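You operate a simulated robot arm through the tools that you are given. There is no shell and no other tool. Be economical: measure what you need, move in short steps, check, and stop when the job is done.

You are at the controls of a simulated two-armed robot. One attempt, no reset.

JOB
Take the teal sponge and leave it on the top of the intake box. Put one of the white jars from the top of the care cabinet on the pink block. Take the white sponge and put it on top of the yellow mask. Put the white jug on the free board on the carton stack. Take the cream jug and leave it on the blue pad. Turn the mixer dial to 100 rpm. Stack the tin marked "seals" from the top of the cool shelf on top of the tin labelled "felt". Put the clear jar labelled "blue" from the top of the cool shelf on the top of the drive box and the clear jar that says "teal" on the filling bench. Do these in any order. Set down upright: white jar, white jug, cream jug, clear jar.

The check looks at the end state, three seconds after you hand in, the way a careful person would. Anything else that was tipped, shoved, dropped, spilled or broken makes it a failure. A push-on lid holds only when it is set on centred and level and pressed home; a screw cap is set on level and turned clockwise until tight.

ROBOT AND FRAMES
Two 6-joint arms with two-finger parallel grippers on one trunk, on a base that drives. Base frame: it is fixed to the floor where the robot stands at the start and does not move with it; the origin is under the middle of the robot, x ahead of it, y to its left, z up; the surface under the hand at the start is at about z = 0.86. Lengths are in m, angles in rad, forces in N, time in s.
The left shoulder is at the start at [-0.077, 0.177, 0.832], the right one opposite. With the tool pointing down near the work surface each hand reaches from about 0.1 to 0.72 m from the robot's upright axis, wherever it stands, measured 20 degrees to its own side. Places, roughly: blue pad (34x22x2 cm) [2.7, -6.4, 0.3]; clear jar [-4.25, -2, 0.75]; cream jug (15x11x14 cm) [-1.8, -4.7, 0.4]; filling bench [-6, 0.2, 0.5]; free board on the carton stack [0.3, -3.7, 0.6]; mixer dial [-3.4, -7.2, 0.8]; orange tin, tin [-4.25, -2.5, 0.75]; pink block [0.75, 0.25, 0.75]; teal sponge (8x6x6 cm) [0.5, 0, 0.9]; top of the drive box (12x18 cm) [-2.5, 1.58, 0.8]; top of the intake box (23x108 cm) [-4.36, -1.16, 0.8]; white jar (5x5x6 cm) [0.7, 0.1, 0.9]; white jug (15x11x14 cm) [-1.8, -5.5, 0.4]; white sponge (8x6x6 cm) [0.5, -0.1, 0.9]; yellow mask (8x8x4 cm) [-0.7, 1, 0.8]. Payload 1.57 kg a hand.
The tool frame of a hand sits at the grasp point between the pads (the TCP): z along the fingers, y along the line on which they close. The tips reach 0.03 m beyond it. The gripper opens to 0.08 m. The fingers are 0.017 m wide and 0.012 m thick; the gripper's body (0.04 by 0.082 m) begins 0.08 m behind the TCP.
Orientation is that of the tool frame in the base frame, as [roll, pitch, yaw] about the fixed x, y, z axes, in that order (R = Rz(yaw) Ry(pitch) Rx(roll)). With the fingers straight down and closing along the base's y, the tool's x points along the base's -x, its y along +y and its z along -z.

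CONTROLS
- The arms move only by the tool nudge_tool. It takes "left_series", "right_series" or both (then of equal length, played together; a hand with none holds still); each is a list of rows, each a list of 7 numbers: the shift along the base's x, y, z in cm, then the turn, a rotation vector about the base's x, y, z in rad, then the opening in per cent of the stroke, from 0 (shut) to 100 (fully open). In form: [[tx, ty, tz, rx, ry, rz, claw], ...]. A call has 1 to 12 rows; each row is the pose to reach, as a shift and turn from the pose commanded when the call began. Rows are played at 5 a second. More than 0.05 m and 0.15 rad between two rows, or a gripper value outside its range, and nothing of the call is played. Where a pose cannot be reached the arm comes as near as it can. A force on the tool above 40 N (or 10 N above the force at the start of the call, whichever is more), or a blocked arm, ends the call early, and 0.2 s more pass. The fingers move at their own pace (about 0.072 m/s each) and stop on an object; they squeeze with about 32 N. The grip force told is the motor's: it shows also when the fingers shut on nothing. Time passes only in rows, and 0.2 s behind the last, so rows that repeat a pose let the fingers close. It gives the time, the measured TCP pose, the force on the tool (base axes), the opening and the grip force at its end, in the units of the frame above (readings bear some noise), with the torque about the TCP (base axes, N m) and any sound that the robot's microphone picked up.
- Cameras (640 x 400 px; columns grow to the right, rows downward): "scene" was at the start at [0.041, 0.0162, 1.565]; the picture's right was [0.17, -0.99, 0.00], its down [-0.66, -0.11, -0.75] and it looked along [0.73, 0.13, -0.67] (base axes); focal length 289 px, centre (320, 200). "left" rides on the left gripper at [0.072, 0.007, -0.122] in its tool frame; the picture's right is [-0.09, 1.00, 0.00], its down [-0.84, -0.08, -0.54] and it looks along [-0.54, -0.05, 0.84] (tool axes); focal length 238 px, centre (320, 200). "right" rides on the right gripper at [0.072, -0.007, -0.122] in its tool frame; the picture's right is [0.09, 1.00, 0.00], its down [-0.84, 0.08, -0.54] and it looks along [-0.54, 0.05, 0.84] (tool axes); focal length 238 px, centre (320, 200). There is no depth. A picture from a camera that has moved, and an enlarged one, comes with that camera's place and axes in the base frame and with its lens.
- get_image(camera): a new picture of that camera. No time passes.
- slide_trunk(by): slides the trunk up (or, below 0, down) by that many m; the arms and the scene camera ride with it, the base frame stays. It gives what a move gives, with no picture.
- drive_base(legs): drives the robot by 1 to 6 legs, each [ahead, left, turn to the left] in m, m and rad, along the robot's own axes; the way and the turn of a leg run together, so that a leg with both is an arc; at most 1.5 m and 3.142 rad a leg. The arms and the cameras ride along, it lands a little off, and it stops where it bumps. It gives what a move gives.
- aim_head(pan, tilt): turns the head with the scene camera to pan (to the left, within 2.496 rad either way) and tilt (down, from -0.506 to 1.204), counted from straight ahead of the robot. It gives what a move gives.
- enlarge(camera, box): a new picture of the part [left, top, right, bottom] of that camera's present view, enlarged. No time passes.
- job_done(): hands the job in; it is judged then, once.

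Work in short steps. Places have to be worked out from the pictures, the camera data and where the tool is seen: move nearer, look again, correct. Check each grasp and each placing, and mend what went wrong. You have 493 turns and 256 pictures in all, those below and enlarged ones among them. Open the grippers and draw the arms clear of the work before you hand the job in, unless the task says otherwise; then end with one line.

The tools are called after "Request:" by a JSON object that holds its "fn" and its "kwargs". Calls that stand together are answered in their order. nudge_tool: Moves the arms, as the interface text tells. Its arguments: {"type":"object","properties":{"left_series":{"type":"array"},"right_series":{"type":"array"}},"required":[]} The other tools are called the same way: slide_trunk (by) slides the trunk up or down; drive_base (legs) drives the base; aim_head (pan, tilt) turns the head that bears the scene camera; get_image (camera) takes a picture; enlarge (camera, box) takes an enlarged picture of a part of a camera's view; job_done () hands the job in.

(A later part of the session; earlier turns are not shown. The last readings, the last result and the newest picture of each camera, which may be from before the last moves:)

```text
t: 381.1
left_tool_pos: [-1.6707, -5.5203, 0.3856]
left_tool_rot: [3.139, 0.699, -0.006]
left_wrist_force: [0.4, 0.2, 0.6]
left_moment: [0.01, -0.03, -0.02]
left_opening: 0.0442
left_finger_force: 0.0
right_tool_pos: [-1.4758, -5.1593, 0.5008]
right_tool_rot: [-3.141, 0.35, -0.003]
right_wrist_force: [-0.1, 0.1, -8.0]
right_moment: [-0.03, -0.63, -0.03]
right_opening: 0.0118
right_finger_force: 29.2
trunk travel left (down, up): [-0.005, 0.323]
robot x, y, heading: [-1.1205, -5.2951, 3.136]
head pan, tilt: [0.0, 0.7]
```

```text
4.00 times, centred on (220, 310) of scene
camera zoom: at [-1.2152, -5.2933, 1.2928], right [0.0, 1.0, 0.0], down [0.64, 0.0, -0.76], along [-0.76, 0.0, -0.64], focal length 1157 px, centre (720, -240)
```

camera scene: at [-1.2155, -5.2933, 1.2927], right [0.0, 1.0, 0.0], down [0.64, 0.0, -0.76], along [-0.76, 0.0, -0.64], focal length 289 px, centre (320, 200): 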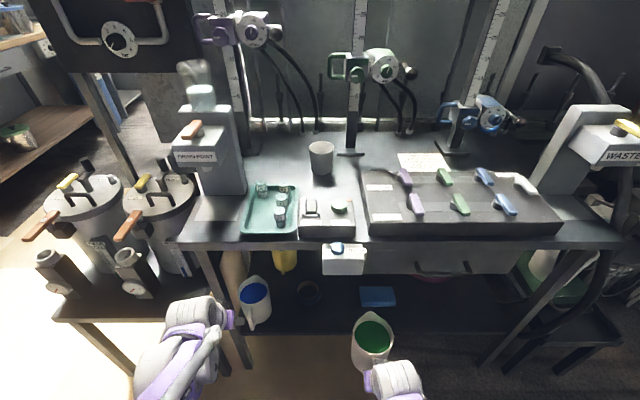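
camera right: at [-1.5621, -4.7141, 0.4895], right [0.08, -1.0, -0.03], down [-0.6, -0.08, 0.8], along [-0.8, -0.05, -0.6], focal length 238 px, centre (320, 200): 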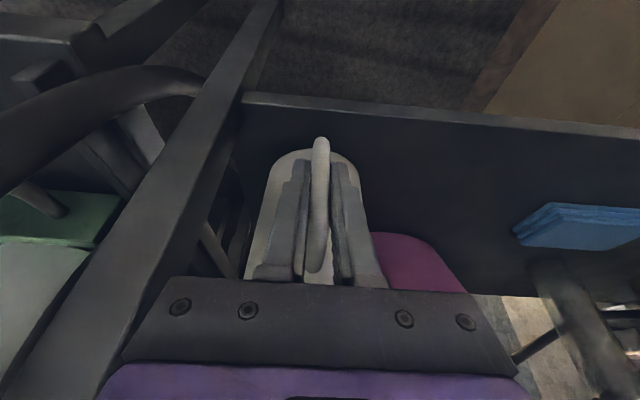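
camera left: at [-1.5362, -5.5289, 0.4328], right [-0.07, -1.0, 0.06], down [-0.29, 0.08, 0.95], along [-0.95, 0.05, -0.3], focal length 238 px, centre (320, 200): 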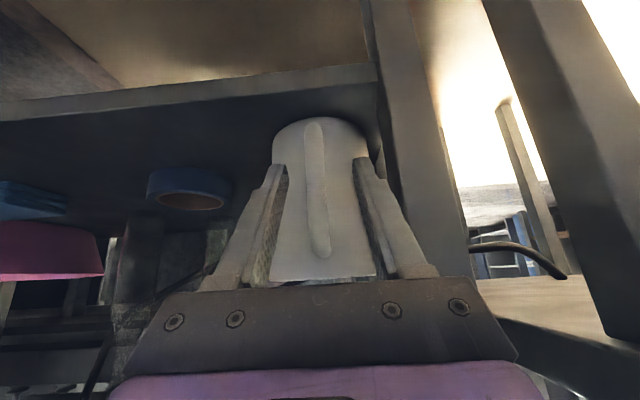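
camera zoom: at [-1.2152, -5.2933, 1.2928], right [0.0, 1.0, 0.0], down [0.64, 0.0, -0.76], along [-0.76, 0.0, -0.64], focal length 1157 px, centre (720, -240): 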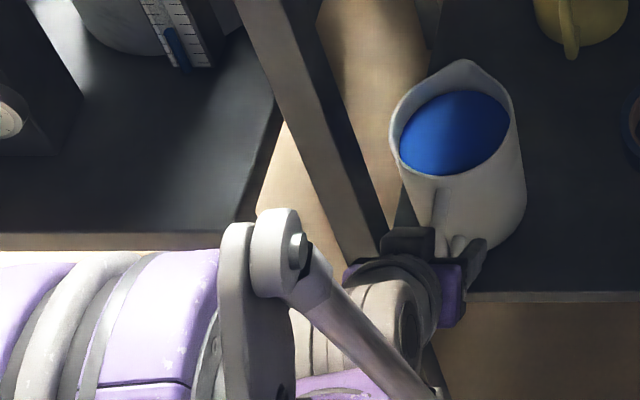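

Strap is between the pads. Close.

Request:
{"fn": "nudge_tool", "kwargs": {"left_series": [[0, 0, 0, 0, 0, 0, 25], [0, 0, 0, 0, 0, 0, 0], [0, 0, 0, 0, 0, 0, 0], [0, 0, 0, 0, 0, 0, 0]]}}

Request:
{"fn": "nudge_tool", "kwargs": {"left_series": [[0, 0, 0.3, 0, 0, 0, 0], [0, 0, 0.7, 0, 0, 0, 0], [0, 0, 1.2, 0, 0, 0, 0], [0, 0, 1.7, 0, 0, 0, 0]]}}

Request:
{"fn": "get_image", "kwargs": {"camera": "left"}}

Request:
{"fn": "enlarge", "kwargs": {"camera": "scene", "box": [140, 260, 300, 360]}}

```text
t: 382.1
left_tool_pos: [-1.6706, -5.5208, 0.3851]
left_tool_rot: [3.138, 0.697, -0.005]
left_wrist_force: [0.0, 0.2, -0.7]
left_moment: [0.12, 0.01, -0.1]
left_opening: 0.0119
left_finger_force: 29.1
right_tool_pos: [-1.4747, -5.158, 0.5001]
right_tool_rot: [-3.142, 0.35, -0.003]
right_wrist_force: [-0.3, 0.0, -8.7]
right_moment: [-0.03, -0.64, 0.0]
right_opening: 0.0118
right_finger_force: 29.3
trunk travel left (down, up): [-0.005, 0.323]
robot x, y, heading: [-1.121, -5.2976, 3.136]
head pan, tilt: [0.0, 0.7]
```

```text
t: 383.1
left_tool_pos: [-1.6706, -5.5217, 0.4025]
left_tool_rot: [3.141, 0.699, -0.004]
left_wrist_force: [-0.2, -0.4, -7.8]
left_moment: [0.02, -0.67, 0.01]
left_opening: 0.0118
left_finger_force: 28.9
right_tool_pos: [-1.4739, -5.1584, 0.4994]
right_tool_rot: [-3.141, 0.352, -0.003]
right_wrist_force: [-0.2, -0.1, -8.1]
right_moment: [-0.01, -0.62, 0.02]
right_opening: 0.0118
right_finger_force: 28.9
trunk travel left (down, up): [-0.005, 0.323]
robot x, y, heading: [-1.1206, -5.2972, 3.14]
head pan, tilt: [0.0, 0.7]
```

```text
75 pictures are left
camera left: at [-1.5367, -5.529, 0.4502], right [-0.07, -1.0, 0.06], down [-0.29, 0.08, 0.95], along [-0.95, 0.05, -0.3], focal length 238 px, centre (320, 200)
```

left: 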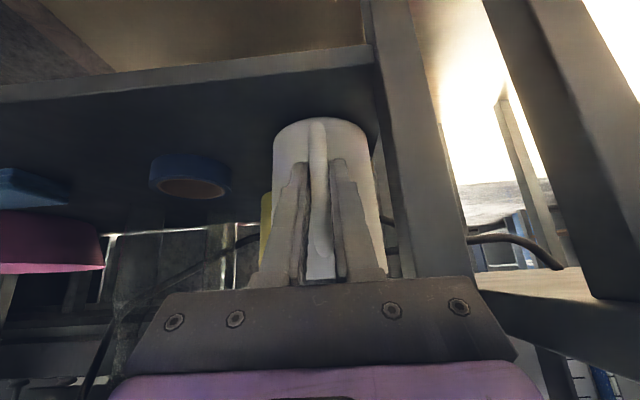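

```text
4.00 times, centred on (220, 310) of scene
camera zoom: at [-1.2157, -5.2935, 1.2927], right [0.0, 1.0, 0.0], down [0.64, 0.0, -0.76], along [-0.76, 0.0, -0.64], focal length 1157 px, centre (720, -240)
```

zoom: 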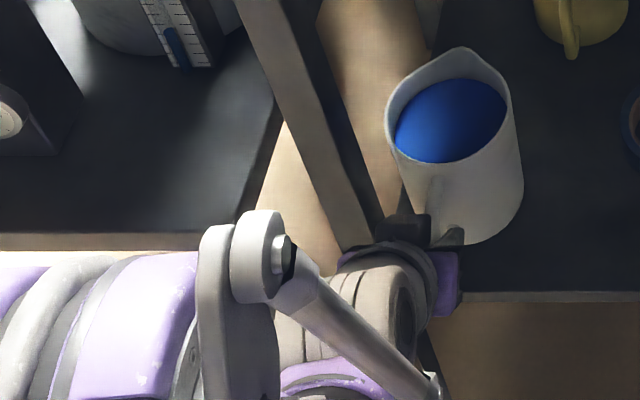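

Held level. Shift +3 cm in y away from the leg, then draw it out.

Request:
{"fn": "nudge_tool", "kwargs": {"left_series": [[0, 1.5, 0.2, 0, 0, 0, 0], [0, 3, 0.5, 0, 0, 0, 0], [2, 3.5, 1, 0, 0, 0, 0], [4.5, 3.5, 1.5, 0, 0, 0, 0], [7, 3.5, 2.5, 0, 0, 0, 0], [9.5, 3.5, 3.5, 0, 0, 0, 0], [12, 3.5, 5, 0, 0, 0, 0], [14.5, 3.5, 6.5, 0, 0, 0, 0], [17, 3.5, 8, 0, 0, 0, 0], [19, 3, 10, 0, 0, 0, 0]]}}

Request:
{"fn": "get_image", "kwargs": {"camera": "scene"}}

```text
t: 385.3
left_tool_pos: [-1.4816, -5.4893, 0.5018]
left_tool_rot: [3.14, 0.696, -0.006]
left_wrist_force: [1.0, -0.7, -8.0]
left_moment: [-0.04, -0.67, 0.0]
left_opening: 0.0115
left_finger_force: 29.0
left hand out of reach, approached as far as the arm can: row 8, 9
right_tool_pos: [-1.4736, -5.158, 0.4998]
right_tool_rot: [3.141, 0.351, -0.004]
right_wrist_force: [0.0, -0.3, -7.8]
right_moment: [-0.02, -0.65, 0.0]
right_opening: 0.0119
right_finger_force: 29.2
trunk travel left (down, up): [-0.005, 0.323]
robot x, y, heading: [-1.1218, -5.2932, 3.139]
head pan, tilt: [0.0, 0.7]
```

```text
73 pictures are left
camera scene: at [-1.2151, -5.2934, 1.2928], right [0.0, 1.0, 0.0], down [0.64, 0.0, -0.76], along [-0.76, 0.0, -0.64], focal length 289 px, centre (320, 200)
```

scene: 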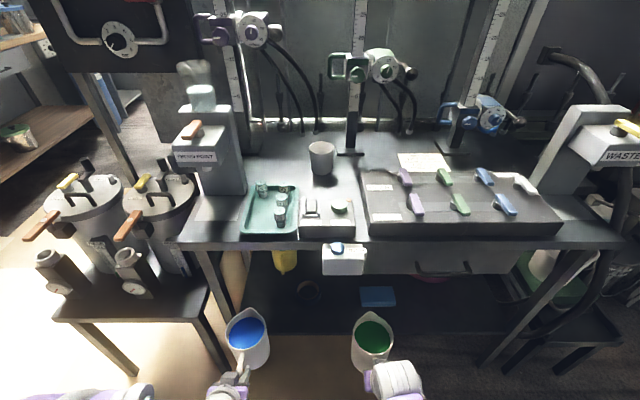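

Both jugs held upright. Back off, raise the trunk, strafe north beside the carton stack and turn east.

Request:
{"fn": "drive_base", "kwargs": {"legs": [[-0.2, 0, 0]]}}

Request:
{"fn": "slide_trunk", "kwargs": {"by": 0.27}}

Request:
{"fn": "drive_base", "kwargs": {"legs": [[0, -1.35, 0], [0, 0, 3.14]]}}

Request:
{"fn": "aim_head", "kwargs": {"pan": 0.1, "tilt": 0.55}}

Request:
{"fn": "get_image", "kwargs": {"camera": "scene"}}

```text
t: 386.9
left_tool_pos: [-1.2778, -5.4887, 0.5022]
left_tool_rot: [3.138, 0.696, -0.005]
left_wrist_force: [0.6, -0.3, -7.8]
left_moment: [-0.03, -0.64, -0.06]
left_opening: 0.0121
left_finger_force: 28.3
right_tool_pos: [-1.2714, -5.1578, 0.4997]
right_tool_rot: [-3.142, 0.35, -0.006]
right_wrist_force: [0.4, -0.5, -8.0]
right_moment: [-0.03, -0.59, 0.01]
right_opening: 0.0119
right_finger_force: 29.4
trunk travel left (down, up): [-0.005, 0.323]
robot x, y, heading: [-0.9169, -5.2951, 3.137]
head pan, tilt: [0.0, 0.7]
```

```text
t: 389.6
left_tool_pos: [-1.3131, -5.4885, 0.8013]
left_tool_rot: [3.141, 0.765, -0.006]
left_wrist_force: [-0.7, 0.2, -8.3]
left_moment: [-0.03, -0.68, -0.01]
left_opening: 0.012
left_finger_force: 28.6
right_tool_pos: [-1.2715, -5.1588, 0.769]
right_tool_rot: [3.14, 0.352, -0.004]
right_wrist_force: [1.1, -0.5, -8.1]
right_moment: [-0.01, -0.64, -0.01]
right_opening: 0.0119
right_finger_force: 30.1
trunk travel left (down, up): [-0.275, 0.053]
robot x, y, heading: [-0.9183, -5.2946, 3.138]
head pan, tilt: [0.0, 0.7]
```

```text
t: 409.0
left_tool_pos: [-0.5024, -3.7619, 0.802]
left_tool_rot: [3.138, 0.764, 3.12]
left_wrist_force: [0.0, -0.8, -7.3]
left_moment: [0.03, 0.68, 0.04]
left_opening: 0.0117
left_finger_force: 29.5
right_tool_pos: [-0.5488, -4.0908, 0.7687]
right_tool_rot: [3.141, 0.353, 3.121]
right_wrist_force: [0.0, -0.5, -7.7]
right_moment: [0.01, 0.66, 0.01]
right_opening: 0.012
right_finger_force: 29.1
trunk travel left (down, up): [-0.275, 0.053]
robot x, y, heading: [-0.9026, -3.9476, -0.015]
head pan, tilt: [0.0, 0.7]
```

```text
t: 409.7
left_tool_pos: [-0.5031, -3.761, 0.8027]
left_tool_rot: [3.137, 0.764, 3.12]
left_wrist_force: [0.5, -0.6, -7.9]
left_moment: [0.0, 0.66, 0.04]
left_opening: 0.0115
left_finger_force: 29.2
right_tool_pos: [-0.5485, -4.0913, 0.7693]
right_tool_rot: [-3.141, 0.351, 3.119]
right_wrist_force: [0.3, -1.2, -8.4]
right_moment: [0.03, 0.62, 0.01]
right_opening: 0.0119
right_finger_force: 29.1
trunk travel left (down, up): [-0.275, 0.053]
robot x, y, heading: [-0.9022, -3.9494, -0.021]
head pan, tilt: [0.099, 0.55]
```

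```text
72 pictures are left
camera scene: at [-0.8519, -3.9381, 1.5805], right [0.08, -1.0, 0.0], down [-0.52, -0.04, -0.85], along [0.85, 0.07, -0.52], focal length 289 px, centre (320, 200)
```

scene: 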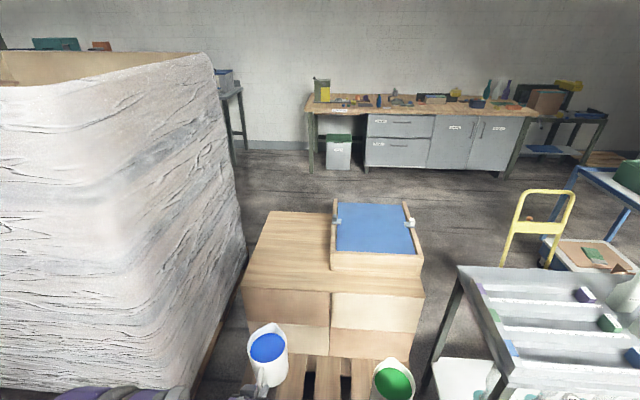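

Free board area centre ≈ (0.26, −3.70). Left tilt drifted by 0.065 rad during the trunk slide; correct it. Then move: left 0.15, ahead 0.3, and check elbow clearances.

Request:
{"fn": "nudge_tool", "kwargs": {"left_series": [[0, 0, 0, 0, 0.033, 0, 0], [0, 0, 0, 0, 0.065, 0, 0]]}}

Request:
{"fn": "drive_base", "kwargs": {"legs": [[0, 0.15, 0.02], [0.3, 0, 0]]}}

Request:
{"fn": "aim_head", "kwargs": {"pan": -0.75, "tilt": 0.8}}

Request:
{"fn": "get_image", "kwargs": {"camera": "scene"}}

Request:
{"fn": "aim_head", "kwargs": {"pan": 0.4, "tilt": 0.8}}

Request:
{"fn": "get_image", "kwargs": {"camera": "scene"}}

```text
t: 410.3
left_tool_pos: [-0.5038, -3.7615, 0.8013]
left_tool_rot: [3.141, 0.698, 3.123]
left_wrist_force: [-0.1, -0.5, -7.8]
left_moment: [-0.02, 0.71, 0.0]
left_opening: 0.0117
left_finger_force: 29.0
right_tool_pos: [-0.5495, -4.0898, 0.7696]
right_tool_rot: [3.14, 0.353, 3.121]
right_wrist_force: [-0.3, -0.6, -8.1]
right_moment: [0.04, 0.61, -0.03]
right_opening: 0.0117
right_finger_force: 29.3
trunk travel left (down, up): [-0.275, 0.053]
robot x, y, heading: [-0.9017, -3.9498, -0.016]
head pan, tilt: [0.099, 0.55]
```

```text
t: 412.4
left_tool_pos: [-0.5074, -3.6062, 0.802]
left_tool_rot: [3.139, 0.697, -3.14]
left_wrist_force: [0.2, 0.2, -8.9]
left_moment: [0.01, 0.62, 0.02]
left_opening: 0.0116
left_finger_force: 29.1
right_tool_pos: [-0.546, -3.9372, 0.7696]
right_tool_rot: [-3.142, 0.348, 3.141]
right_wrist_force: [-0.3, -0.6, -8.5]
right_moment: [0.01, 0.67, 0.01]
right_opening: 0.0116
right_finger_force: 29.1
trunk travel left (down, up): [-0.275, 0.053]
robot x, y, heading: [-0.9014, -3.8043, -0.003]
head pan, tilt: [0.099, 0.55]
stopped in leg 2: the robot was blocked; the commanded pose is now the measured one
```

```text
t: 413.6
left_tool_pos: [-0.5062, -3.6067, 0.8018]
left_tool_rot: [3.14, 0.698, 3.141]
left_wrist_force: [0.2, 0.2, -7.2]
left_moment: [0.04, 0.66, 0.0]
left_opening: 0.0118
left_finger_force: 29.0
right_tool_pos: [-0.5464, -3.9363, 0.7683]
right_tool_rot: [3.141, 0.349, 3.142]
right_wrist_force: [0.8, 0.5, -8.4]
right_moment: [0.01, 0.63, 0.01]
right_opening: 0.012
right_finger_force: 29.1
trunk travel left (down, up): [-0.275, 0.053]
robot x, y, heading: [-0.9028, -3.8016, -0.002]
head pan, tilt: [-0.75, 0.799]
```

```text
71 pictures are left
camera scene: at [-0.8823, -3.8535, 1.5592], right [-0.68, -0.73, 0.0], down [-0.53, 0.49, -0.7], along [0.51, -0.47, -0.72], focal length 289 px, centre (320, 200)
```

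scene: 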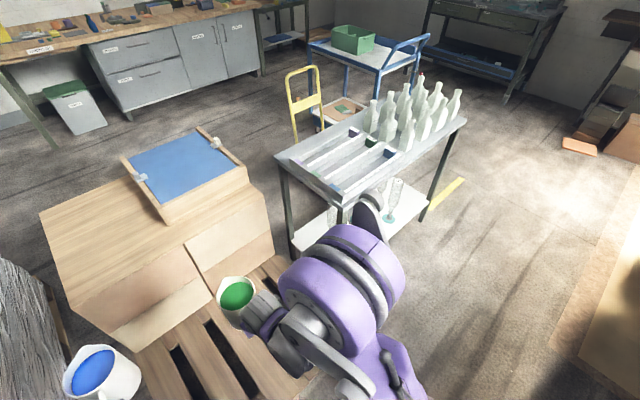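

```text
t: 415.0
left_tool_pos: [-0.5071, -3.6066, 0.8024]
left_tool_rot: [3.139, 0.698, -3.141]
left_wrist_force: [-0.3, 0.2, -7.8]
left_moment: [0.03, 0.68, 0.01]
left_opening: 0.0114
left_finger_force: 28.9
right_tool_pos: [-0.545, -3.936, 0.7692]
right_tool_rot: [-3.14, 0.349, 3.141]
right_wrist_force: [0.1, 0.6, -8.4]
right_moment: [0.0, 0.62, 0.02]
right_opening: 0.0116
right_finger_force: 28.9
trunk travel left (down, up): [-0.275, 0.053]
robot x, y, heading: [-0.9017, -3.8009, -0.001]
head pan, tilt: [0.4, 0.799]
```

```text
70 pictures are left
camera scene: at [-0.867, -3.7672, 1.5592], right [0.39, -0.92, 0.0], down [-0.66, -0.28, -0.7], along [0.64, 0.27, -0.72], focal length 289 px, centre (320, 200)
```

scene: 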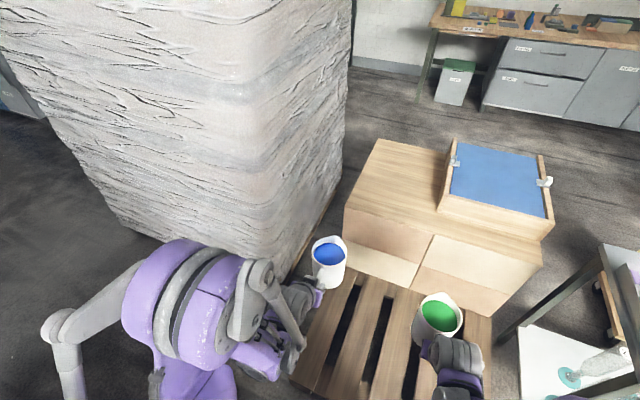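

The pallet under the cartons blocks access from the west; the free board must be reached from the east side. I'll go around the south; back away first and drive south, then look east.

Request:
{"fn": "drive_base", "kwargs": {"legs": [[-0.2, 0, 0], [0, -1.3, 0], [0, -1.1, 0]]}}

Request:
{"fn": "aim_head", "kwargs": {"pan": 0.0, "tilt": 0.3}}

Request:
{"fn": "get_image", "kwargs": {"camera": "scene"}}

Request:
{"fn": "aim_head", "kwargs": {"pan": -1.0, "tilt": 0.3}}

Request:
{"fn": "get_image", "kwargs": {"camera": "scene"}}

```text
t: 437.1
left_tool_pos: [-0.6886, -5.9733, 0.8024]
left_tool_rot: [3.14, 0.698, -3.137]
left_wrist_force: [0.3, 0.3, -8.1]
left_moment: [-0.01, 0.64, 0.01]
left_opening: 0.0116
left_finger_force: 29.3
right_tool_pos: [-0.7262, -6.3035, 0.7706]
right_tool_rot: [3.142, 0.349, -3.14]
right_wrist_force: [0.4, 0.0, -8.1]
right_moment: [-0.02, 0.6, -0.01]
right_opening: 0.0117
right_finger_force: 29.1
trunk travel left (down, up): [-0.275, 0.053]
robot x, y, heading: [-1.0852, -6.1703, 0.004]
head pan, tilt: [0.4, 0.799]
```

```text
t: 438.0
left_tool_pos: [-0.6899, -5.9729, 0.8023]
left_tool_rot: [-3.141, 0.699, -3.137]
left_wrist_force: [-0.3, -1.3, -9.0]
left_moment: [-0.01, 0.69, 0.01]
left_opening: 0.0119
left_finger_force: 29.4
right_tool_pos: [-0.7277, -6.3039, 0.7681]
right_tool_rot: [-3.141, 0.348, -3.137]
right_wrist_force: [-0.3, -0.6, -8.1]
right_moment: [0.01, 0.62, 0.02]
right_opening: 0.0116
right_finger_force: 29.8
trunk travel left (down, up): [-0.275, 0.053]
robot x, y, heading: [-1.0857, -6.1709, 0.003]
head pan, tilt: [0.0, 0.3]
```

```text
69 pictures are left
camera scene: at [-1.0298, -6.1672, 1.6035], right [0.01, -1.0, 0.0], down [-0.3, 0.0, -0.95], along [0.95, 0.01, -0.3], focal length 289 px, centre (320, 200)
```

scene: 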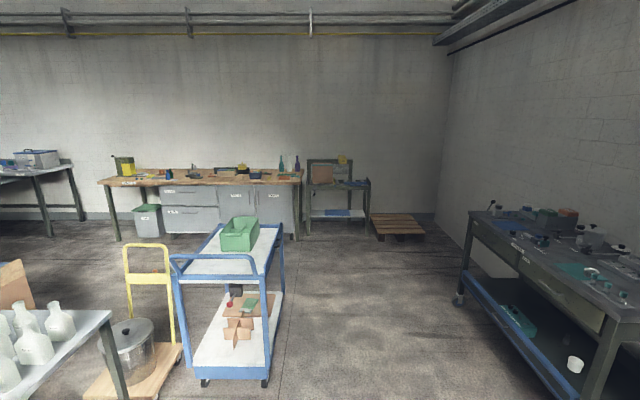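

```text
t: 439.3
left_tool_pos: [-0.6905, -5.9733, 0.802]
left_tool_rot: [3.14, 0.698, -3.136]
left_wrist_force: [-0.1, 0.2, -7.4]
left_moment: [-0.01, 0.61, 0.0]
left_opening: 0.0117
left_finger_force: 28.7
right_tool_pos: [-0.7274, -6.304, 0.7681]
right_tool_rot: [-3.141, 0.348, -3.138]
right_wrist_force: [-0.7, -0.3, -7.9]
right_moment: [-0.01, 0.62, -0.01]
right_opening: 0.0116
right_finger_force: 29.1
trunk travel left (down, up): [-0.275, 0.053]
robot x, y, heading: [-1.0854, -6.1708, 0.002]
head pan, tilt: [-1.0, 0.3]
```

```text
68 pictures are left
camera scene: at [-1.0723, -6.246, 1.6036], right [-0.84, -0.55, 0.0], down [-0.16, 0.25, -0.96], along [0.52, -0.8, -0.3], focal length 289 px, centre (320, 200)
```

scene: 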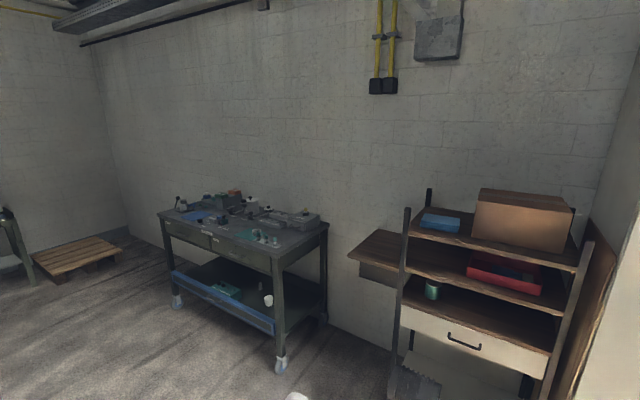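

Blue pad is on the lower shelf of the small rack to the east at about (2.55, −6.35). Drive east along y≈−6.5.

Request:
{"fn": "drive_base", "kwargs": {"legs": [[0, -0.38, 0], [1.3, 0, 0], [1.2, 0, 0]]}}

Request:
{"fn": "aim_head", "kwargs": {"pan": 0.1, "tilt": 0.5}}

Request:
{"fn": "get_image", "kwargs": {"camera": "scene"}}

```text
t: 454.9
left_tool_pos: [1.7877, -6.3002, 0.802]
left_tool_rot: [-3.142, 0.698, -3.099]
left_wrist_force: [-0.7, -0.6, -7.8]
left_moment: [-0.03, 0.62, 0.0]
left_opening: 0.0118
left_finger_force: 28.7
right_tool_pos: [1.7631, -6.6303, 0.7699]
right_tool_rot: [3.141, 0.35, -3.1]
right_wrist_force: [-0.1, -0.3, -8.5]
right_moment: [-0.03, 0.61, 0.0]
right_opening: 0.0117
right_finger_force: 28.7
trunk travel left (down, up): [-0.275, 0.053]
robot x, y, heading: [1.4019, -6.5092, 0.045]
head pan, tilt: [-1.0, 0.3]
```

```text
t: 456.3
left_tool_pos: [1.7878, -6.3007, 0.8023]
left_tool_rot: [-3.141, 0.695, -3.098]
left_wrist_force: [0.3, 0.1, -7.7]
left_moment: [-0.03, 0.64, 0.0]
left_opening: 0.0115
left_finger_force: 28.8
right_tool_pos: [1.762, -6.6303, 0.7683]
right_tool_rot: [3.14, 0.349, -3.099]
right_wrist_force: [-0.6, 0.2, -8.7]
right_moment: [-0.07, 0.62, 0.0]
right_opening: 0.0119
right_finger_force: 28.9
trunk travel left (down, up): [-0.275, 0.053]
robot x, y, heading: [1.3994, -6.5097, 0.045]
head pan, tilt: [0.099, 0.499]
```

```text
67 pictures are left
camera scene: at [1.4516, -6.4976, 1.5852], right [0.14, -0.99, 0.0], down [-0.47, -0.07, -0.88], along [0.87, 0.12, -0.48], focal length 289 px, centre (320, 200)
```

scene: 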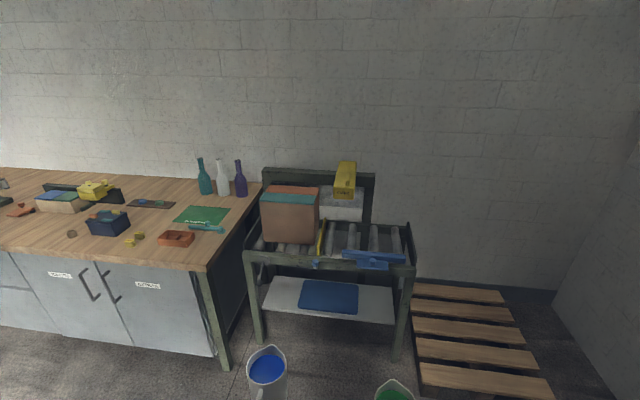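

The rack is tight next to the bench, so I'll place the white jug first. Strafe north to y≈−3.66 and turn west toward the carton stack.

Request:
{"fn": "drive_base", "kwargs": {"legs": [[0, 0, -0.045], [0, 1.45, 0], [0, 1.38, 0], [0, 0, 3.14]]}}

Request:
{"fn": "aim_head", "kwargs": {"pan": 0.0, "tilt": 0.65}}

Request:
{"fn": "get_image", "kwargs": {"camera": "scene"}}

```text
t: 488.3
left_tool_pos: [1.0746, -3.944, 0.8007]
left_tool_rot: [3.14, 0.696, 0.01]
left_wrist_force: [-0.4, -0.2, -8.0]
left_moment: [0.03, -0.66, 0.01]
left_opening: 0.0117
left_finger_force: 29.1
right_tool_pos: [1.1109, -3.613, 0.7696]
right_tool_rot: [3.14, 0.348, 0.011]
right_wrist_force: [0.4, -0.1, -7.4]
right_moment: [-0.01, -0.6, 0.0]
right_opening: 0.0117
right_finger_force: 28.7
trunk travel left (down, up): [-0.275, 0.053]
robot x, y, heading: [1.4663, -3.7439, -3.131]
head pan, tilt: [0.099, 0.499]
```

```text
t: 489.0
left_tool_pos: [1.0748, -3.9445, 0.801]
left_tool_rot: [3.139, 0.696, 0.012]
left_wrist_force: [0.1, -0.9, -6.9]
left_moment: [0.01, -0.65, -0.01]
left_opening: 0.0117
left_finger_force: 28.9
right_tool_pos: [1.1105, -3.6129, 0.7676]
right_tool_rot: [3.141, 0.35, 0.009]
right_wrist_force: [0.6, 0.5, -7.4]
right_moment: [0.02, -0.62, -0.03]
right_opening: 0.0119
right_finger_force: 29.2
trunk travel left (down, up): [-0.275, 0.053]
robot x, y, heading: [1.4714, -3.7422, -3.131]
head pan, tilt: [0.0, 0.649]
```

```text
66 pictures are left
camera scene: at [1.4197, -3.7445, 1.5718], right [-0.01, 1.0, 0.0], down [0.6, 0.01, -0.8], along [-0.8, -0.01, -0.6], focal length 289 px, centre (320, 200)
```

scene: 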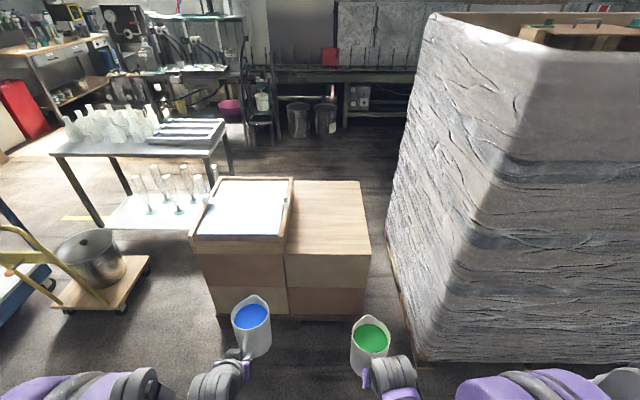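

Free board seen: x −0.10…0.51, y −3.90…−3.51, z≈0.58. Drive in: right 0.11, ahead 0.43.

Request:
{"fn": "drive_base", "kwargs": {"legs": [[0, -0.11, -0.01], [0.43, 0, 0]]}}

Request:
{"fn": "nudge_tool", "kwargs": {"left_series": [[-1, 2, 0, 0, 0, 0, 0], [-2, 4.5, 0, 0, 0, 0, 0], [-4, 7, 0, 0, 0, 0, 0], [-6.5, 9.5, 0, 0, 0, 0, 0], [-9, 11.5, 0, 0, 0, 0, 0], [-12, 13, 0, 0, 0, 0, 0], [-15, 13, 0, 0, 0, 0, 0]]}}

Request:
{"fn": "get_image", "kwargs": {"camera": "scene"}}

Request:
{"fn": "get_image", "kwargs": {"camera": "left"}}

```text
t: 493.0
left_tool_pos: [0.6375, -3.8268, 0.8026]
left_tool_rot: [3.141, 0.695, 0.001]
left_wrist_force: [-0.5, 0.3, -8.3]
left_moment: [0.01, -0.63, 0.03]
left_opening: 0.0116
left_finger_force: 29.0
right_tool_pos: [0.6758, -3.496, 0.7691]
right_tool_rot: [3.142, 0.348, 0.0]
right_wrist_force: [0.1, 0.0, -8.7]
right_moment: [-0.02, -0.67, 0.0]
right_opening: 0.0119
right_finger_force: 28.7
trunk travel left (down, up): [-0.275, 0.053]
robot x, y, heading: [1.0303, -3.6341, -3.138]
head pan, tilt: [0.0, 0.649]
```

```text
t: 494.6
left_tool_pos: [0.484, -3.6978, 0.8009]
left_tool_rot: [3.141, 0.697, 0.001]
left_wrist_force: [0.5, 0.6, -7.9]
left_moment: [-0.03, -0.64, 0.01]
left_opening: 0.0118
left_finger_force: 29.0
right_tool_pos: [0.6768, -3.4951, 0.7687]
right_tool_rot: [-3.141, 0.348, 0.0]
right_wrist_force: [-0.3, -0.2, -8.1]
right_moment: [-0.03, -0.61, -0.01]
right_opening: 0.012
right_finger_force: 28.9
trunk travel left (down, up): [-0.275, 0.053]
robot x, y, heading: [1.0318, -3.6316, -3.139]
head pan, tilt: [0.0, 0.649]
```

```text
65 pictures are left
camera scene: at [0.9826, -3.63, 1.5718], right [0.0, 1.0, 0.0], down [0.61, 0.0, -0.8], along [-0.8, 0.0, -0.61], focal length 289 px, centre (320, 200)
```

scene: 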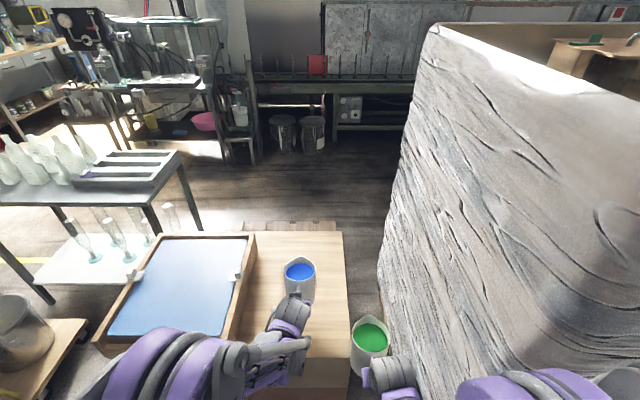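

```text
64 pictures are left
camera left: at [0.6184, -3.705, 0.8494], right [-0.07, -1.0, 0.06], down [-0.29, 0.08, 0.95], along [-0.95, 0.05, -0.3], focal length 238 px, centre (320, 200)
```

left: 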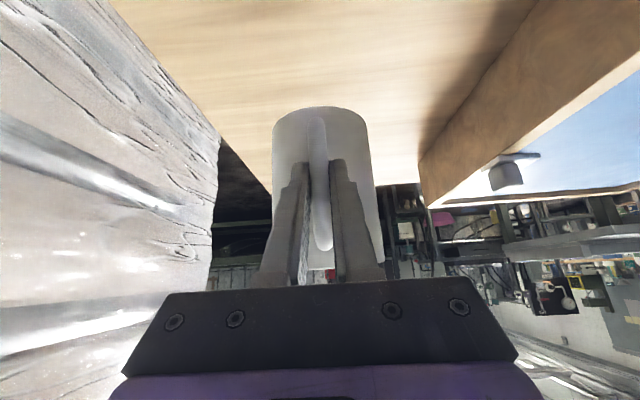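

Jug is over the free board, clear of the tray. Lower slowly.

Request:
{"fn": "nudge_tool", "kwargs": {"left_series": [[0, 0, -3, 0, 0, 0, 0], [0, 0, -6, 0, 0, 0, 0], [0, 0, -8.5, 0, 0, 0, 0], [0, 0, -10, 0, 0, 0, 0]]}}

Request:
{"fn": "enlarge", "kwargs": {"camera": "scene", "box": [200, 230, 380, 360]}}

```text
t: 495.6
left_tool_pos: [0.4878, -3.6968, 0.705]
left_tool_rot: [3.139, 0.703, 0.001]
left_wrist_force: [4.4, -0.4, 24.6]
left_moment: [0.03, 0.51, 0.02]
left_opening: 0.0117
left_finger_force: 29.2
right_tool_pos: [0.6783, -3.4964, 0.7708]
right_tool_rot: [-3.141, 0.35, 0.0]
right_wrist_force: [-0.4, 0.0, -7.9]
right_moment: [0.0, -0.64, 0.02]
right_opening: 0.0117
right_finger_force: 28.6
trunk travel left (down, up): [-0.275, 0.053]
robot x, y, heading: [1.0313, -3.632, -3.139]
head pan, tilt: [0.0, 0.649]
```

```text
3.08 times, centred on (290, 295) of scene
camera zoom: at [0.9877, -3.6295, 1.5724], right [0.0, 1.0, 0.0], down [0.6, 0.0, -0.8], along [-0.8, 0.0, -0.6], focal length 890 px, centre (412, -92)
```

zoom: 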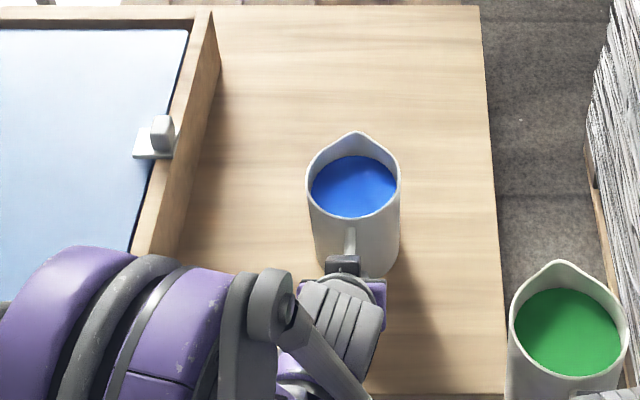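

Contact. Ease 2 mm, then open slightly and pull back along the tool axis.

Request:
{"fn": "nudge_tool", "kwargs": {"left_series": [[0, 0, 0.25, 0, 0, 0, 0], [0, 0, 0.25, 0, 0, 0, 20], [0, 0, 0.25, 0, 0, 0, 45], [0, 0, 0.25, 0, 0, 0, 45], [1.5, 0, 2, 0, 0, 0, 45], [4, 0, 5, 0, 0, 0, 45], [6.5, 0, 8, 0, 0, 0, 45], [9.5, 0, 11, 0, 0, 0, 45]]}}

Request:
{"fn": "get_image", "kwargs": {"camera": "scene"}}

Request:
{"fn": "get_image", "kwargs": {"camera": "left"}}

```text
t: 497.4
left_tool_pos: [0.5862, -3.6987, 0.8134]
left_tool_rot: [3.139, 0.7, 0.0]
left_wrist_force: [-0.4, -1.0, 0.0]
left_moment: [0.01, 0.05, 0.02]
left_opening: 0.036
left_finger_force: 0.0
right_tool_pos: [0.6782, -3.4971, 0.7694]
right_tool_rot: [-3.141, 0.351, 0.002]
right_wrist_force: [0.7, -1.1, -8.2]
right_moment: [-0.01, -0.61, 0.04]
right_opening: 0.0117
right_finger_force: 28.8
trunk travel left (down, up): [-0.275, 0.053]
robot x, y, heading: [1.031, -3.633, -3.14]
head pan, tilt: [0.0, 0.649]
```

```text
62 pictures are left
camera scene: at [0.9862, -3.6298, 1.5718], right [0.0, 1.0, 0.0], down [0.6, 0.0, -0.8], along [-0.8, 0.0, -0.6], focal length 289 px, centre (320, 200)
```

scene: 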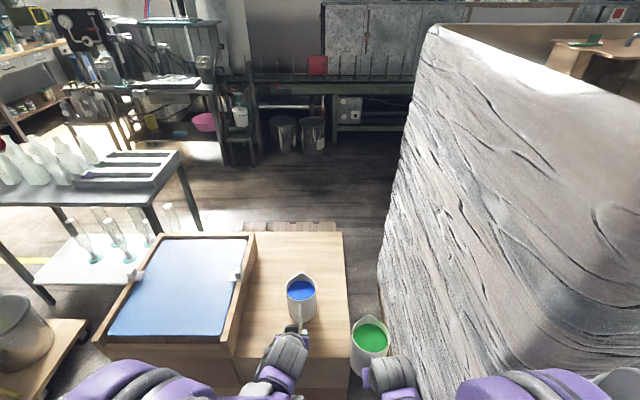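

```text
61 pictures are left
camera left: at [0.7196, -3.7065, 0.8616], right [-0.07, -1.0, 0.06], down [-0.29, 0.08, 0.95], along [-0.95, 0.05, -0.3], focal length 238 px, centre (320, 200)
```

left: 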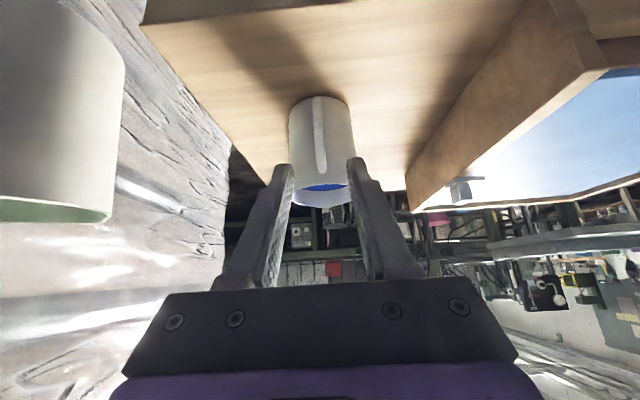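

White jug stands on the board. Back off and return the left hand to vertical.

Request:
{"fn": "drive_base", "kwargs": {"legs": [[-0.43, 0, 0]]}}

Request:
{"fn": "nudge_tool", "kwargs": {"left_series": [[0, -2, 4, 0, -0.14, 0, 60], [0, -4, 8, 0, -0.28, 0, 80], [0, -6, 12, 0, -0.42, 0, 100], [0, -8, 16, 0, -0.56, 0, 100], [1, -10, 20, 0, -0.7, 0, 100], [3, -12, 22, 0, -0.7, 0, 100], [5, -14, 24, 0, -0.7, 0, 100]]}}

Request:
{"fn": "drive_base", "kwargs": {"legs": [[0, 0, 3.14], [0, -1.4, 0], [0, -1.25, 0]]}}

Request:
{"fn": "aim_head", "kwargs": {"pan": 0.0, "tilt": 0.55}}

Request:
{"fn": "get_image", "kwargs": {"camera": "scene"}}

```text
t: 500.0
left_tool_pos: [1.015, -3.6986, 0.8145]
left_tool_rot: [3.141, 0.698, 0.001]
left_wrist_force: [0.0, 0.1, -0.3]
left_moment: [0.0, 0.0, 0.0]
left_opening: 0.0361
left_finger_force: 0.0
right_tool_pos: [1.1083, -3.495, 0.7686]
right_tool_rot: [3.141, 0.349, 0.0]
right_wrist_force: [0.3, -0.3, -8.0]
right_moment: [0.0, -0.62, -0.01]
right_opening: 0.0115
right_finger_force: 29.0
trunk travel left (down, up): [-0.275, 0.053]
robot x, y, heading: [1.4649, -3.6299, -3.138]
head pan, tilt: [0.0, 0.649]
```

```text
t: 501.6
left_tool_pos: [1.0663, -3.8377, 1.0532]
left_tool_rot: [3.14, -0.003, -0.001]
left_wrist_force: [0.1, -0.2, -0.6]
left_moment: [0.02, 0.0, 0.0]
left_opening: 0.0797
left_finger_force: 0.0
right_tool_pos: [1.1089, -3.4956, 0.769]
right_tool_rot: [-3.14, 0.349, 0.0]
right_wrist_force: [-0.2, -0.1, -7.6]
right_moment: [0.0, -0.65, -0.01]
right_opening: 0.012
right_finger_force: 29.1
trunk travel left (down, up): [-0.275, 0.053]
robot x, y, heading: [1.4592, -3.6272, -3.139]
head pan, tilt: [0.0, 0.649]
```

```text
t: 532.3
left_tool_pos: [1.9068, -6.0652, 1.0531]
left_tool_rot: [3.141, -0.004, -3.117]
left_wrist_force: [0.0, 0.1, -0.4]
left_moment: [0.02, -0.03, 0.05]
left_opening: 0.0801
left_finger_force: 0.1
right_tool_pos: [1.8714, -6.4081, 0.7692]
right_tool_rot: [-3.14, 0.349, -3.114]
right_wrist_force: [-0.7, -0.1, -8.3]
right_moment: [-0.01, 0.66, -0.02]
right_opening: 0.0119
right_finger_force: 29.2
trunk travel left (down, up): [-0.275, 0.053]
robot x, y, heading: [1.5143, -6.2793, 0.027]
head pan, tilt: [0.0, 0.649]
```

```text
t: 532.9
left_tool_pos: [1.9067, -6.0654, 1.0532]
left_tool_rot: [3.141, -0.005, -3.117]
left_wrist_force: [0.1, -0.4, -1.0]
left_moment: [0.02, -0.01, 0.01]
left_opening: 0.0801
left_finger_force: 0.1
right_tool_pos: [1.8722, -6.408, 0.7703]
right_tool_rot: [3.14, 0.348, -3.117]
right_wrist_force: [0.8, -1.2, -8.7]
right_moment: [0.02, 0.59, -0.04]
right_opening: 0.0119
right_finger_force: 29.1
trunk travel left (down, up): [-0.275, 0.053]
robot x, y, heading: [1.5126, -6.2838, 0.022]
head pan, tilt: [0.0, 0.55]
```

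```text
60 pictures are left
camera scene: at [1.5633, -6.2777, 1.5806], right [0.02, -1.0, 0.0], down [-0.52, -0.01, -0.85], along [0.85, 0.02, -0.52], focal length 289 px, centre (320, 200)
```

scene: 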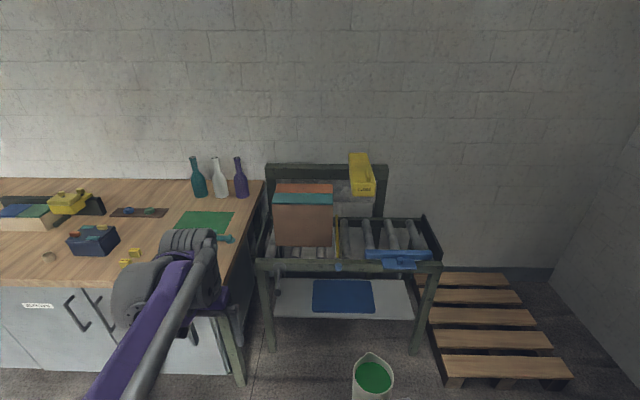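

Pad: centre (2.645, −6.378), rack front at x≈2.51. Tuck the left hand up and back, then approach and lower the trunk.

Request:
{"fn": "nudge_tool", "kwargs": {"left_series": [[-2, 0.5, 4, 0, 0, 0, 100], [-4, 1, 8, 0, 0, 0, 100], [-6, 1.5, 12, 0, 0, 0, 100], [-8, 2, 16, 0, 0, 0, 100], [-10, 2, 20, 0, 0, 0, 100], [-12, 2, 24, 0, 0, 0, 100]]}}

Request:
{"fn": "drive_base", "kwargs": {"legs": [[0, 0.08, -0.022], [0.3, 0, 0]]}}

Request:
{"fn": "slide_trunk", "kwargs": {"by": -0.25}}

Request:
{"fn": "get_image", "kwargs": {"camera": "scene"}}

```text
t: 534.3
left_tool_pos: [1.7869, -6.0434, 1.2927]
left_tool_rot: [3.141, -0.001, -3.118]
left_wrist_force: [-0.7, 0.1, -0.4]
left_moment: [0.01, 0.02, -0.01]
left_opening: 0.08
left_finger_force: 0.0
right_tool_pos: [1.8727, -6.4087, 0.7693]
right_tool_rot: [-3.142, 0.349, -3.116]
right_wrist_force: [-0.5, -0.2, -7.7]
right_moment: [-0.05, 0.61, 0.01]
right_opening: 0.0118
right_finger_force: 29.1
trunk travel left (down, up): [-0.275, 0.053]
robot x, y, heading: [1.5134, -6.2815, 0.022]
head pan, tilt: [0.0, 0.55]
```

```text
t: 537.3
left_tool_pos: [2.0872, -5.9715, 1.2933]
left_tool_rot: [3.14, -0.002, -3.139]
left_wrist_force: [1.0, 0.2, -0.1]
left_moment: [-0.01, 0.02, -0.01]
left_opening: 0.08
left_finger_force: 0.0
right_tool_pos: [2.1633, -6.3366, 0.7689]
right_tool_rot: [-3.142, 0.349, -3.139]
right_wrist_force: [0.5, 0.1, -8.6]
right_moment: [0.01, 0.62, 0.01]
right_opening: 0.0116
right_finger_force: 28.6
trunk travel left (down, up): [-0.275, 0.053]
robot x, y, heading: [1.8103, -6.2003, 0.002]
head pan, tilt: [0.0, 0.55]
```

```text
t: 539.9
left_tool_pos: [2.0853, -5.9706, 1.0442]
left_tool_rot: [3.141, -0.002, -3.138]
left_wrist_force: [-1.0, -0.1, -0.2]
left_moment: [-0.01, -0.02, 0.0]
left_opening: 0.08
left_finger_force: 0.0
right_tool_pos: [2.1641, -6.336, 0.5192]
right_tool_rot: [-3.142, 0.349, -3.14]
right_wrist_force: [0.3, 0.6, -8.2]
right_moment: [-0.02, 0.57, 0.0]
right_opening: 0.0116
right_finger_force: 29.2
trunk travel left (down, up): [-0.025, 0.303]
robot x, y, heading: [1.8072, -6.1991, 0.003]
head pan, tilt: [0.0, 0.55]
```

```text
59 pictures are left
camera scene: at [1.9046, -6.1992, 1.3218], right [0.0, -1.0, 0.0], down [-0.52, 0.0, -0.85], along [0.85, 0.0, -0.52], focal length 289 px, centre (320, 200)
```

scene: 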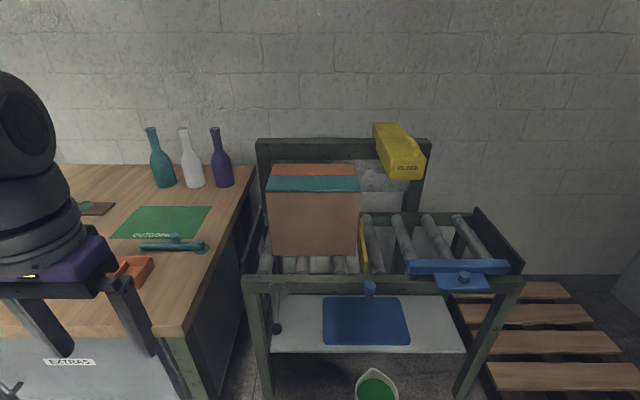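

The beam/clip above the pad is too close for the current 0.35 tilt of the right grasp. I'll set the cream jug temporarily on the bench's empty green mat and regrasp it with more tilt. First raise trunk and hand, and look at the bench.

Request:
{"fn": "slide_trunk", "kwargs": {"by": 0.25}}

Request:
{"fn": "nudge_tool", "kwargs": {"right_series": [[0, 0, 3, 0, 0, 0, 0], [0, 0, 6.5, 0, 0, 0, 0], [0, 0, 10, 0, 0, 0, 0], [0, 0, 13.5, 0, 0, 0, 0], [0, 0, 17, 0, 0, 0, 0], [0, 0, 20.5, 0, 0, 0, 0], [0, 0, 24, 0, 0, 0, 0]]}}

Request:
{"fn": "drive_base", "kwargs": {"legs": [[-0.25, 0, 0], [0, 0.62, 0]]}}

Request:
{"fn": "aim_head", "kwargs": {"pan": 0.0, "tilt": 0.6}}

Request:
{"fn": "get_image", "kwargs": {"camera": "scene"}}

```text
t: 542.5
left_tool_pos: [2.0864, -5.9706, 1.293]
left_tool_rot: [3.14, -0.004, -3.137]
left_wrist_force: [-0.2, 0.6, 0.0]
left_moment: [-0.03, 0.0, 0.0]
left_opening: 0.0802
left_finger_force: 0.0
right_tool_pos: [2.1623, -6.3373, 0.7701]
right_tool_rot: [-3.141, 0.348, -3.142]
right_wrist_force: [-0.2, 0.2, -8.4]
right_moment: [0.03, 0.61, -0.01]
right_opening: 0.0118
right_finger_force: 29.0
trunk travel left (down, up): [-0.275, 0.053]
robot x, y, heading: [1.8081, -6.2062, -0.002]
head pan, tilt: [0.0, 0.55]
```

```text
t: 544.1
left_tool_pos: [2.0851, -5.9709, 1.2925]
left_tool_rot: [3.139, -0.003, -3.137]
left_wrist_force: [-0.5, -0.9, 0.2]
left_moment: [-0.03, 0.0, 0.02]
left_opening: 0.0801
left_finger_force: 0.0
right_tool_pos: [2.1621, -6.3349, 1.0079]
right_tool_rot: [3.141, 0.347, -3.141]
right_wrist_force: [0.1, -0.5, -7.7]
right_moment: [0.02, 0.62, 0.01]
right_opening: 0.0116
right_finger_force: 29.3
trunk travel left (down, up): [-0.275, 0.053]
robot x, y, heading: [1.8085, -6.2023, 0.001]
head pan, tilt: [0.0, 0.55]
```

```text
t: 551.4
left_tool_pos: [1.8265, -5.3497, 1.2924]
left_tool_rot: [3.14, -0.004, -3.121]
left_wrist_force: [-0.1, 0.5, -0.2]
left_moment: [0.02, -0.02, 0.0]
left_opening: 0.0802
left_finger_force: 0.1
right_tool_pos: [1.9105, -5.712, 1.0069]
right_tool_rot: [3.141, 0.349, -3.12]
right_wrist_force: [-0.4, 0.1, -8.7]
right_moment: [0.03, 0.61, 0.0]
right_opening: 0.0119
right_finger_force: 29.6
trunk travel left (down, up): [-0.275, 0.053]
robot x, y, heading: [1.5564, -5.5842, 0.021]
head pan, tilt: [0.0, 0.55]
```

```text
t: 552.0
left_tool_pos: [1.8277, -5.3501, 1.2926]
left_tool_rot: [3.14, -0.004, -3.122]
left_wrist_force: [-0.9, 0.0, -0.1]
left_moment: [-0.02, 0.02, 0.02]
left_opening: 0.08
left_finger_force: 0.1
right_tool_pos: [1.9107, -5.7123, 1.0071]
right_tool_rot: [-3.141, 0.35, -3.121]
right_wrist_force: [0.1, 0.0, -7.6]
right_moment: [-0.02, 0.6, 0.01]
right_opening: 0.0119
right_finger_force: 29.1
trunk travel left (down, up): [-0.275, 0.053]
robot x, y, heading: [1.5538, -5.5826, 0.018]
head pan, tilt: [0.0, 0.6]
```

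```text
58 pictures are left
camera scene: at [1.601, -5.5826, 1.5761], right [0.02, -1.0, 0.0], down [-0.56, -0.01, -0.82], along [0.82, 0.02, -0.57], focal length 289 px, centre (320, 200)
```

scene: 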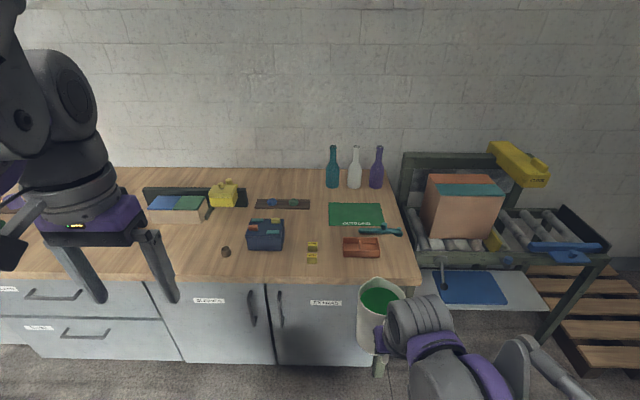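

Mat centre ≈ (2.614, −5.711), z 0.8. Drive 0.37 ahead and bring the jug over the mat's left half.

Request:
{"fn": "drive_base", "kwargs": {"legs": [[0.37, 0, -0.018]]}}

Request:
{"fn": "nudge_tool", "kwargs": {"right_series": [[4, 0.7, 0, 0, 0, 0, 0], [8, 1.4, 0, 0, 0, 0, 0], [12, 2, 0, 0, 0, 0, 0], [16, 2.7, 0, 0, 0, 0, 0], [20, 3.3, 0, 0, 0, 0, 0], [23.5, 3.5, -1, 0, 0, 0, 0], [23.5, 3.5, -4, 0, 0, 0, 0], [23.5, 3.5, -6.5, 0, 0, 0, 0]]}}

Request:
{"fn": "get_image", "kwargs": {"camera": "scene"}}

```text
t: 554.4
left_tool_pos: [2.2017, -5.3511, 1.2936]
left_tool_rot: [3.139, -0.002, -3.142]
left_wrist_force: [-0.2, -0.8, -0.5]
left_moment: [-0.01, 0.03, 0.03]
left_opening: 0.08
left_finger_force: 0.0
right_tool_pos: [2.2774, -5.717, 1.0079]
right_tool_rot: [-3.141, 0.35, 3.141]
right_wrist_force: [0.5, 0.4, -7.8]
right_moment: [-0.01, 0.64, 0.01]
right_opening: 0.0117
right_finger_force: 29.6
trunk travel left (down, up): [-0.275, 0.053]
robot x, y, heading: [1.9255, -5.5822, -0.008]
head pan, tilt: [0.0, 0.6]
```

```text
t: 556.2
left_tool_pos: [2.2021, -5.3514, 1.2933]
left_tool_rot: [3.14, -0.004, -3.141]
left_wrist_force: [0.5, 0.3, 0.0]
left_moment: [0.03, -0.02, 0.01]
left_opening: 0.08
left_finger_force: 0.0
right_tool_pos: [2.513, -5.6818, 0.9413]
right_tool_rot: [3.141, 0.348, 3.138]
right_wrist_force: [-0.3, -0.1, -8.6]
right_moment: [-0.04, 0.65, 0.02]
right_opening: 0.0118
right_finger_force: 29.2
trunk travel left (down, up): [-0.275, 0.053]
robot x, y, heading: [1.9216, -5.5838, 0.0]
head pan, tilt: [0.0, 0.6]
```

```text
57 pictures are left
camera scene: at [1.972, -5.5797, 1.5761], right [0.0, -1.0, 0.0], down [-0.57, 0.0, -0.82], along [0.82, 0.0, -0.57], focal length 289 px, centre (320, 200)
```

scene: 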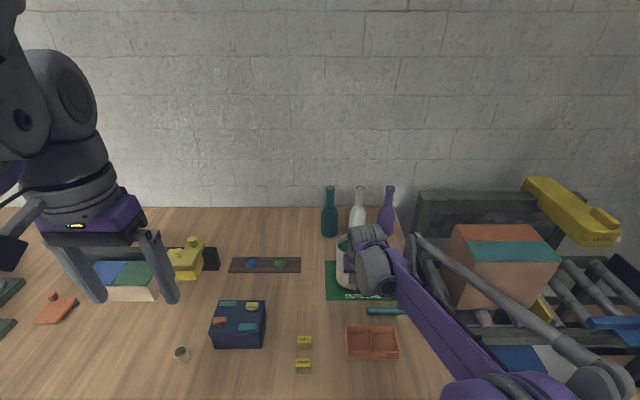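

Jug is over the mat. Lower to contact.

Request:
{"fn": "nudge_tool", "kwargs": {"right_series": [[0, 0, -1.5, 0, 0, 0, 0], [0, 0, -2.5, 0, 0, 0, 0], [0, 0, -3.2, 0, 0, 0, 0], [0, 0, -3.7, 0, 0, 0, 0], [0, 0, -4.1, 0, 0, 0, 0]]}}

Request:
{"fn": "get_image", "kwargs": {"camera": "right"}}

```text
t: 557.4
left_tool_pos: [2.2007, -5.3524, 1.2937]
left_tool_rot: [3.14, -0.003, -3.141]
left_wrist_force: [0.0, -0.2, -1.5]
left_moment: [0.0, -0.02, 0.02]
left_opening: 0.0801
left_finger_force: 0.1
right_tool_pos: [2.5119, -5.6818, 0.9015]
right_tool_rot: [-3.142, 0.352, 3.141]
right_wrist_force: [0.4, 0.0, 3.9]
right_moment: [-0.03, -0.98, 0.0]
right_opening: 0.0117
right_finger_force: 29.0
trunk travel left (down, up): [-0.275, 0.053]
robot x, y, heading: [1.9233, -5.5846, 0.003]
head pan, tilt: [0.0, 0.6]
```

```text
56 pictures are left
camera right: at [2.4028, -5.6889, 0.9919], right [-0.09, 1.0, -0.03], down [0.6, 0.08, 0.8], along [0.8, 0.05, -0.6], focal length 238 px, centre (320, 200)
```

right: 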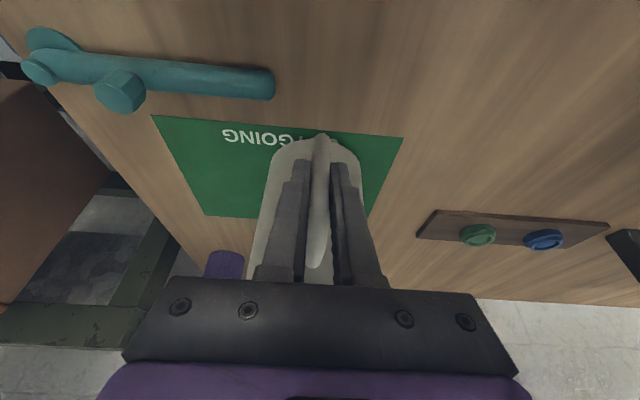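

Contact beginning; settle 1 mm more, release, and pull back along the tool axis.

Request:
{"fn": "nudge_tool", "kwargs": {"right_series": [[0, 0, -0.1, 0, 0, 0, 0], [0, 0, -0.1, 0, 0, 0, 20], [0, 0, -0.1, 0, 0, 0, 50], [0, 0, -0.1, 0, 0, 0, 50], [-1, 0, 2.5, 0, 0, 0, 50], [-2.5, 0, 6.5, 0, 0, 0, 50], [-5, 0, 10.5, 0, 0, 0, 50]]}}

Request:
{"fn": "get_image", "kwargs": {"camera": "right"}}

```text
t: 559.0
left_tool_pos: [2.199, -5.3512, 1.2934]
left_tool_rot: [3.14, -0.003, -3.141]
left_wrist_force: [-1.1, 0.2, -0.2]
left_moment: [0.01, -0.02, 0.05]
left_opening: 0.0799
left_finger_force: 0.0
right_tool_pos: [2.4604, -5.6804, 1.008]
right_tool_rot: [-3.14, 0.35, 3.14]
right_wrist_force: [-0.8, -0.2, 0.9]
right_moment: [0.02, -0.05, -0.03]
right_opening: 0.0398
right_finger_force: 0.0
trunk travel left (down, up): [-0.275, 0.053]
robot x, y, heading: [1.9273, -5.5848, -0.0]
head pan, tilt: [0.0, 0.6]
```

```text
55 pictures are left
camera right: at [2.3524, -5.688, 1.0984], right [-0.09, 1.0, -0.03], down [0.6, 0.08, 0.8], along [0.8, 0.05, -0.6], focal length 238 px, centre (320, 200)
```

right: 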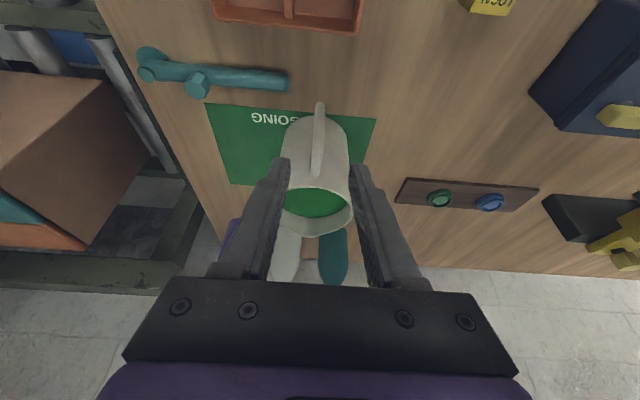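

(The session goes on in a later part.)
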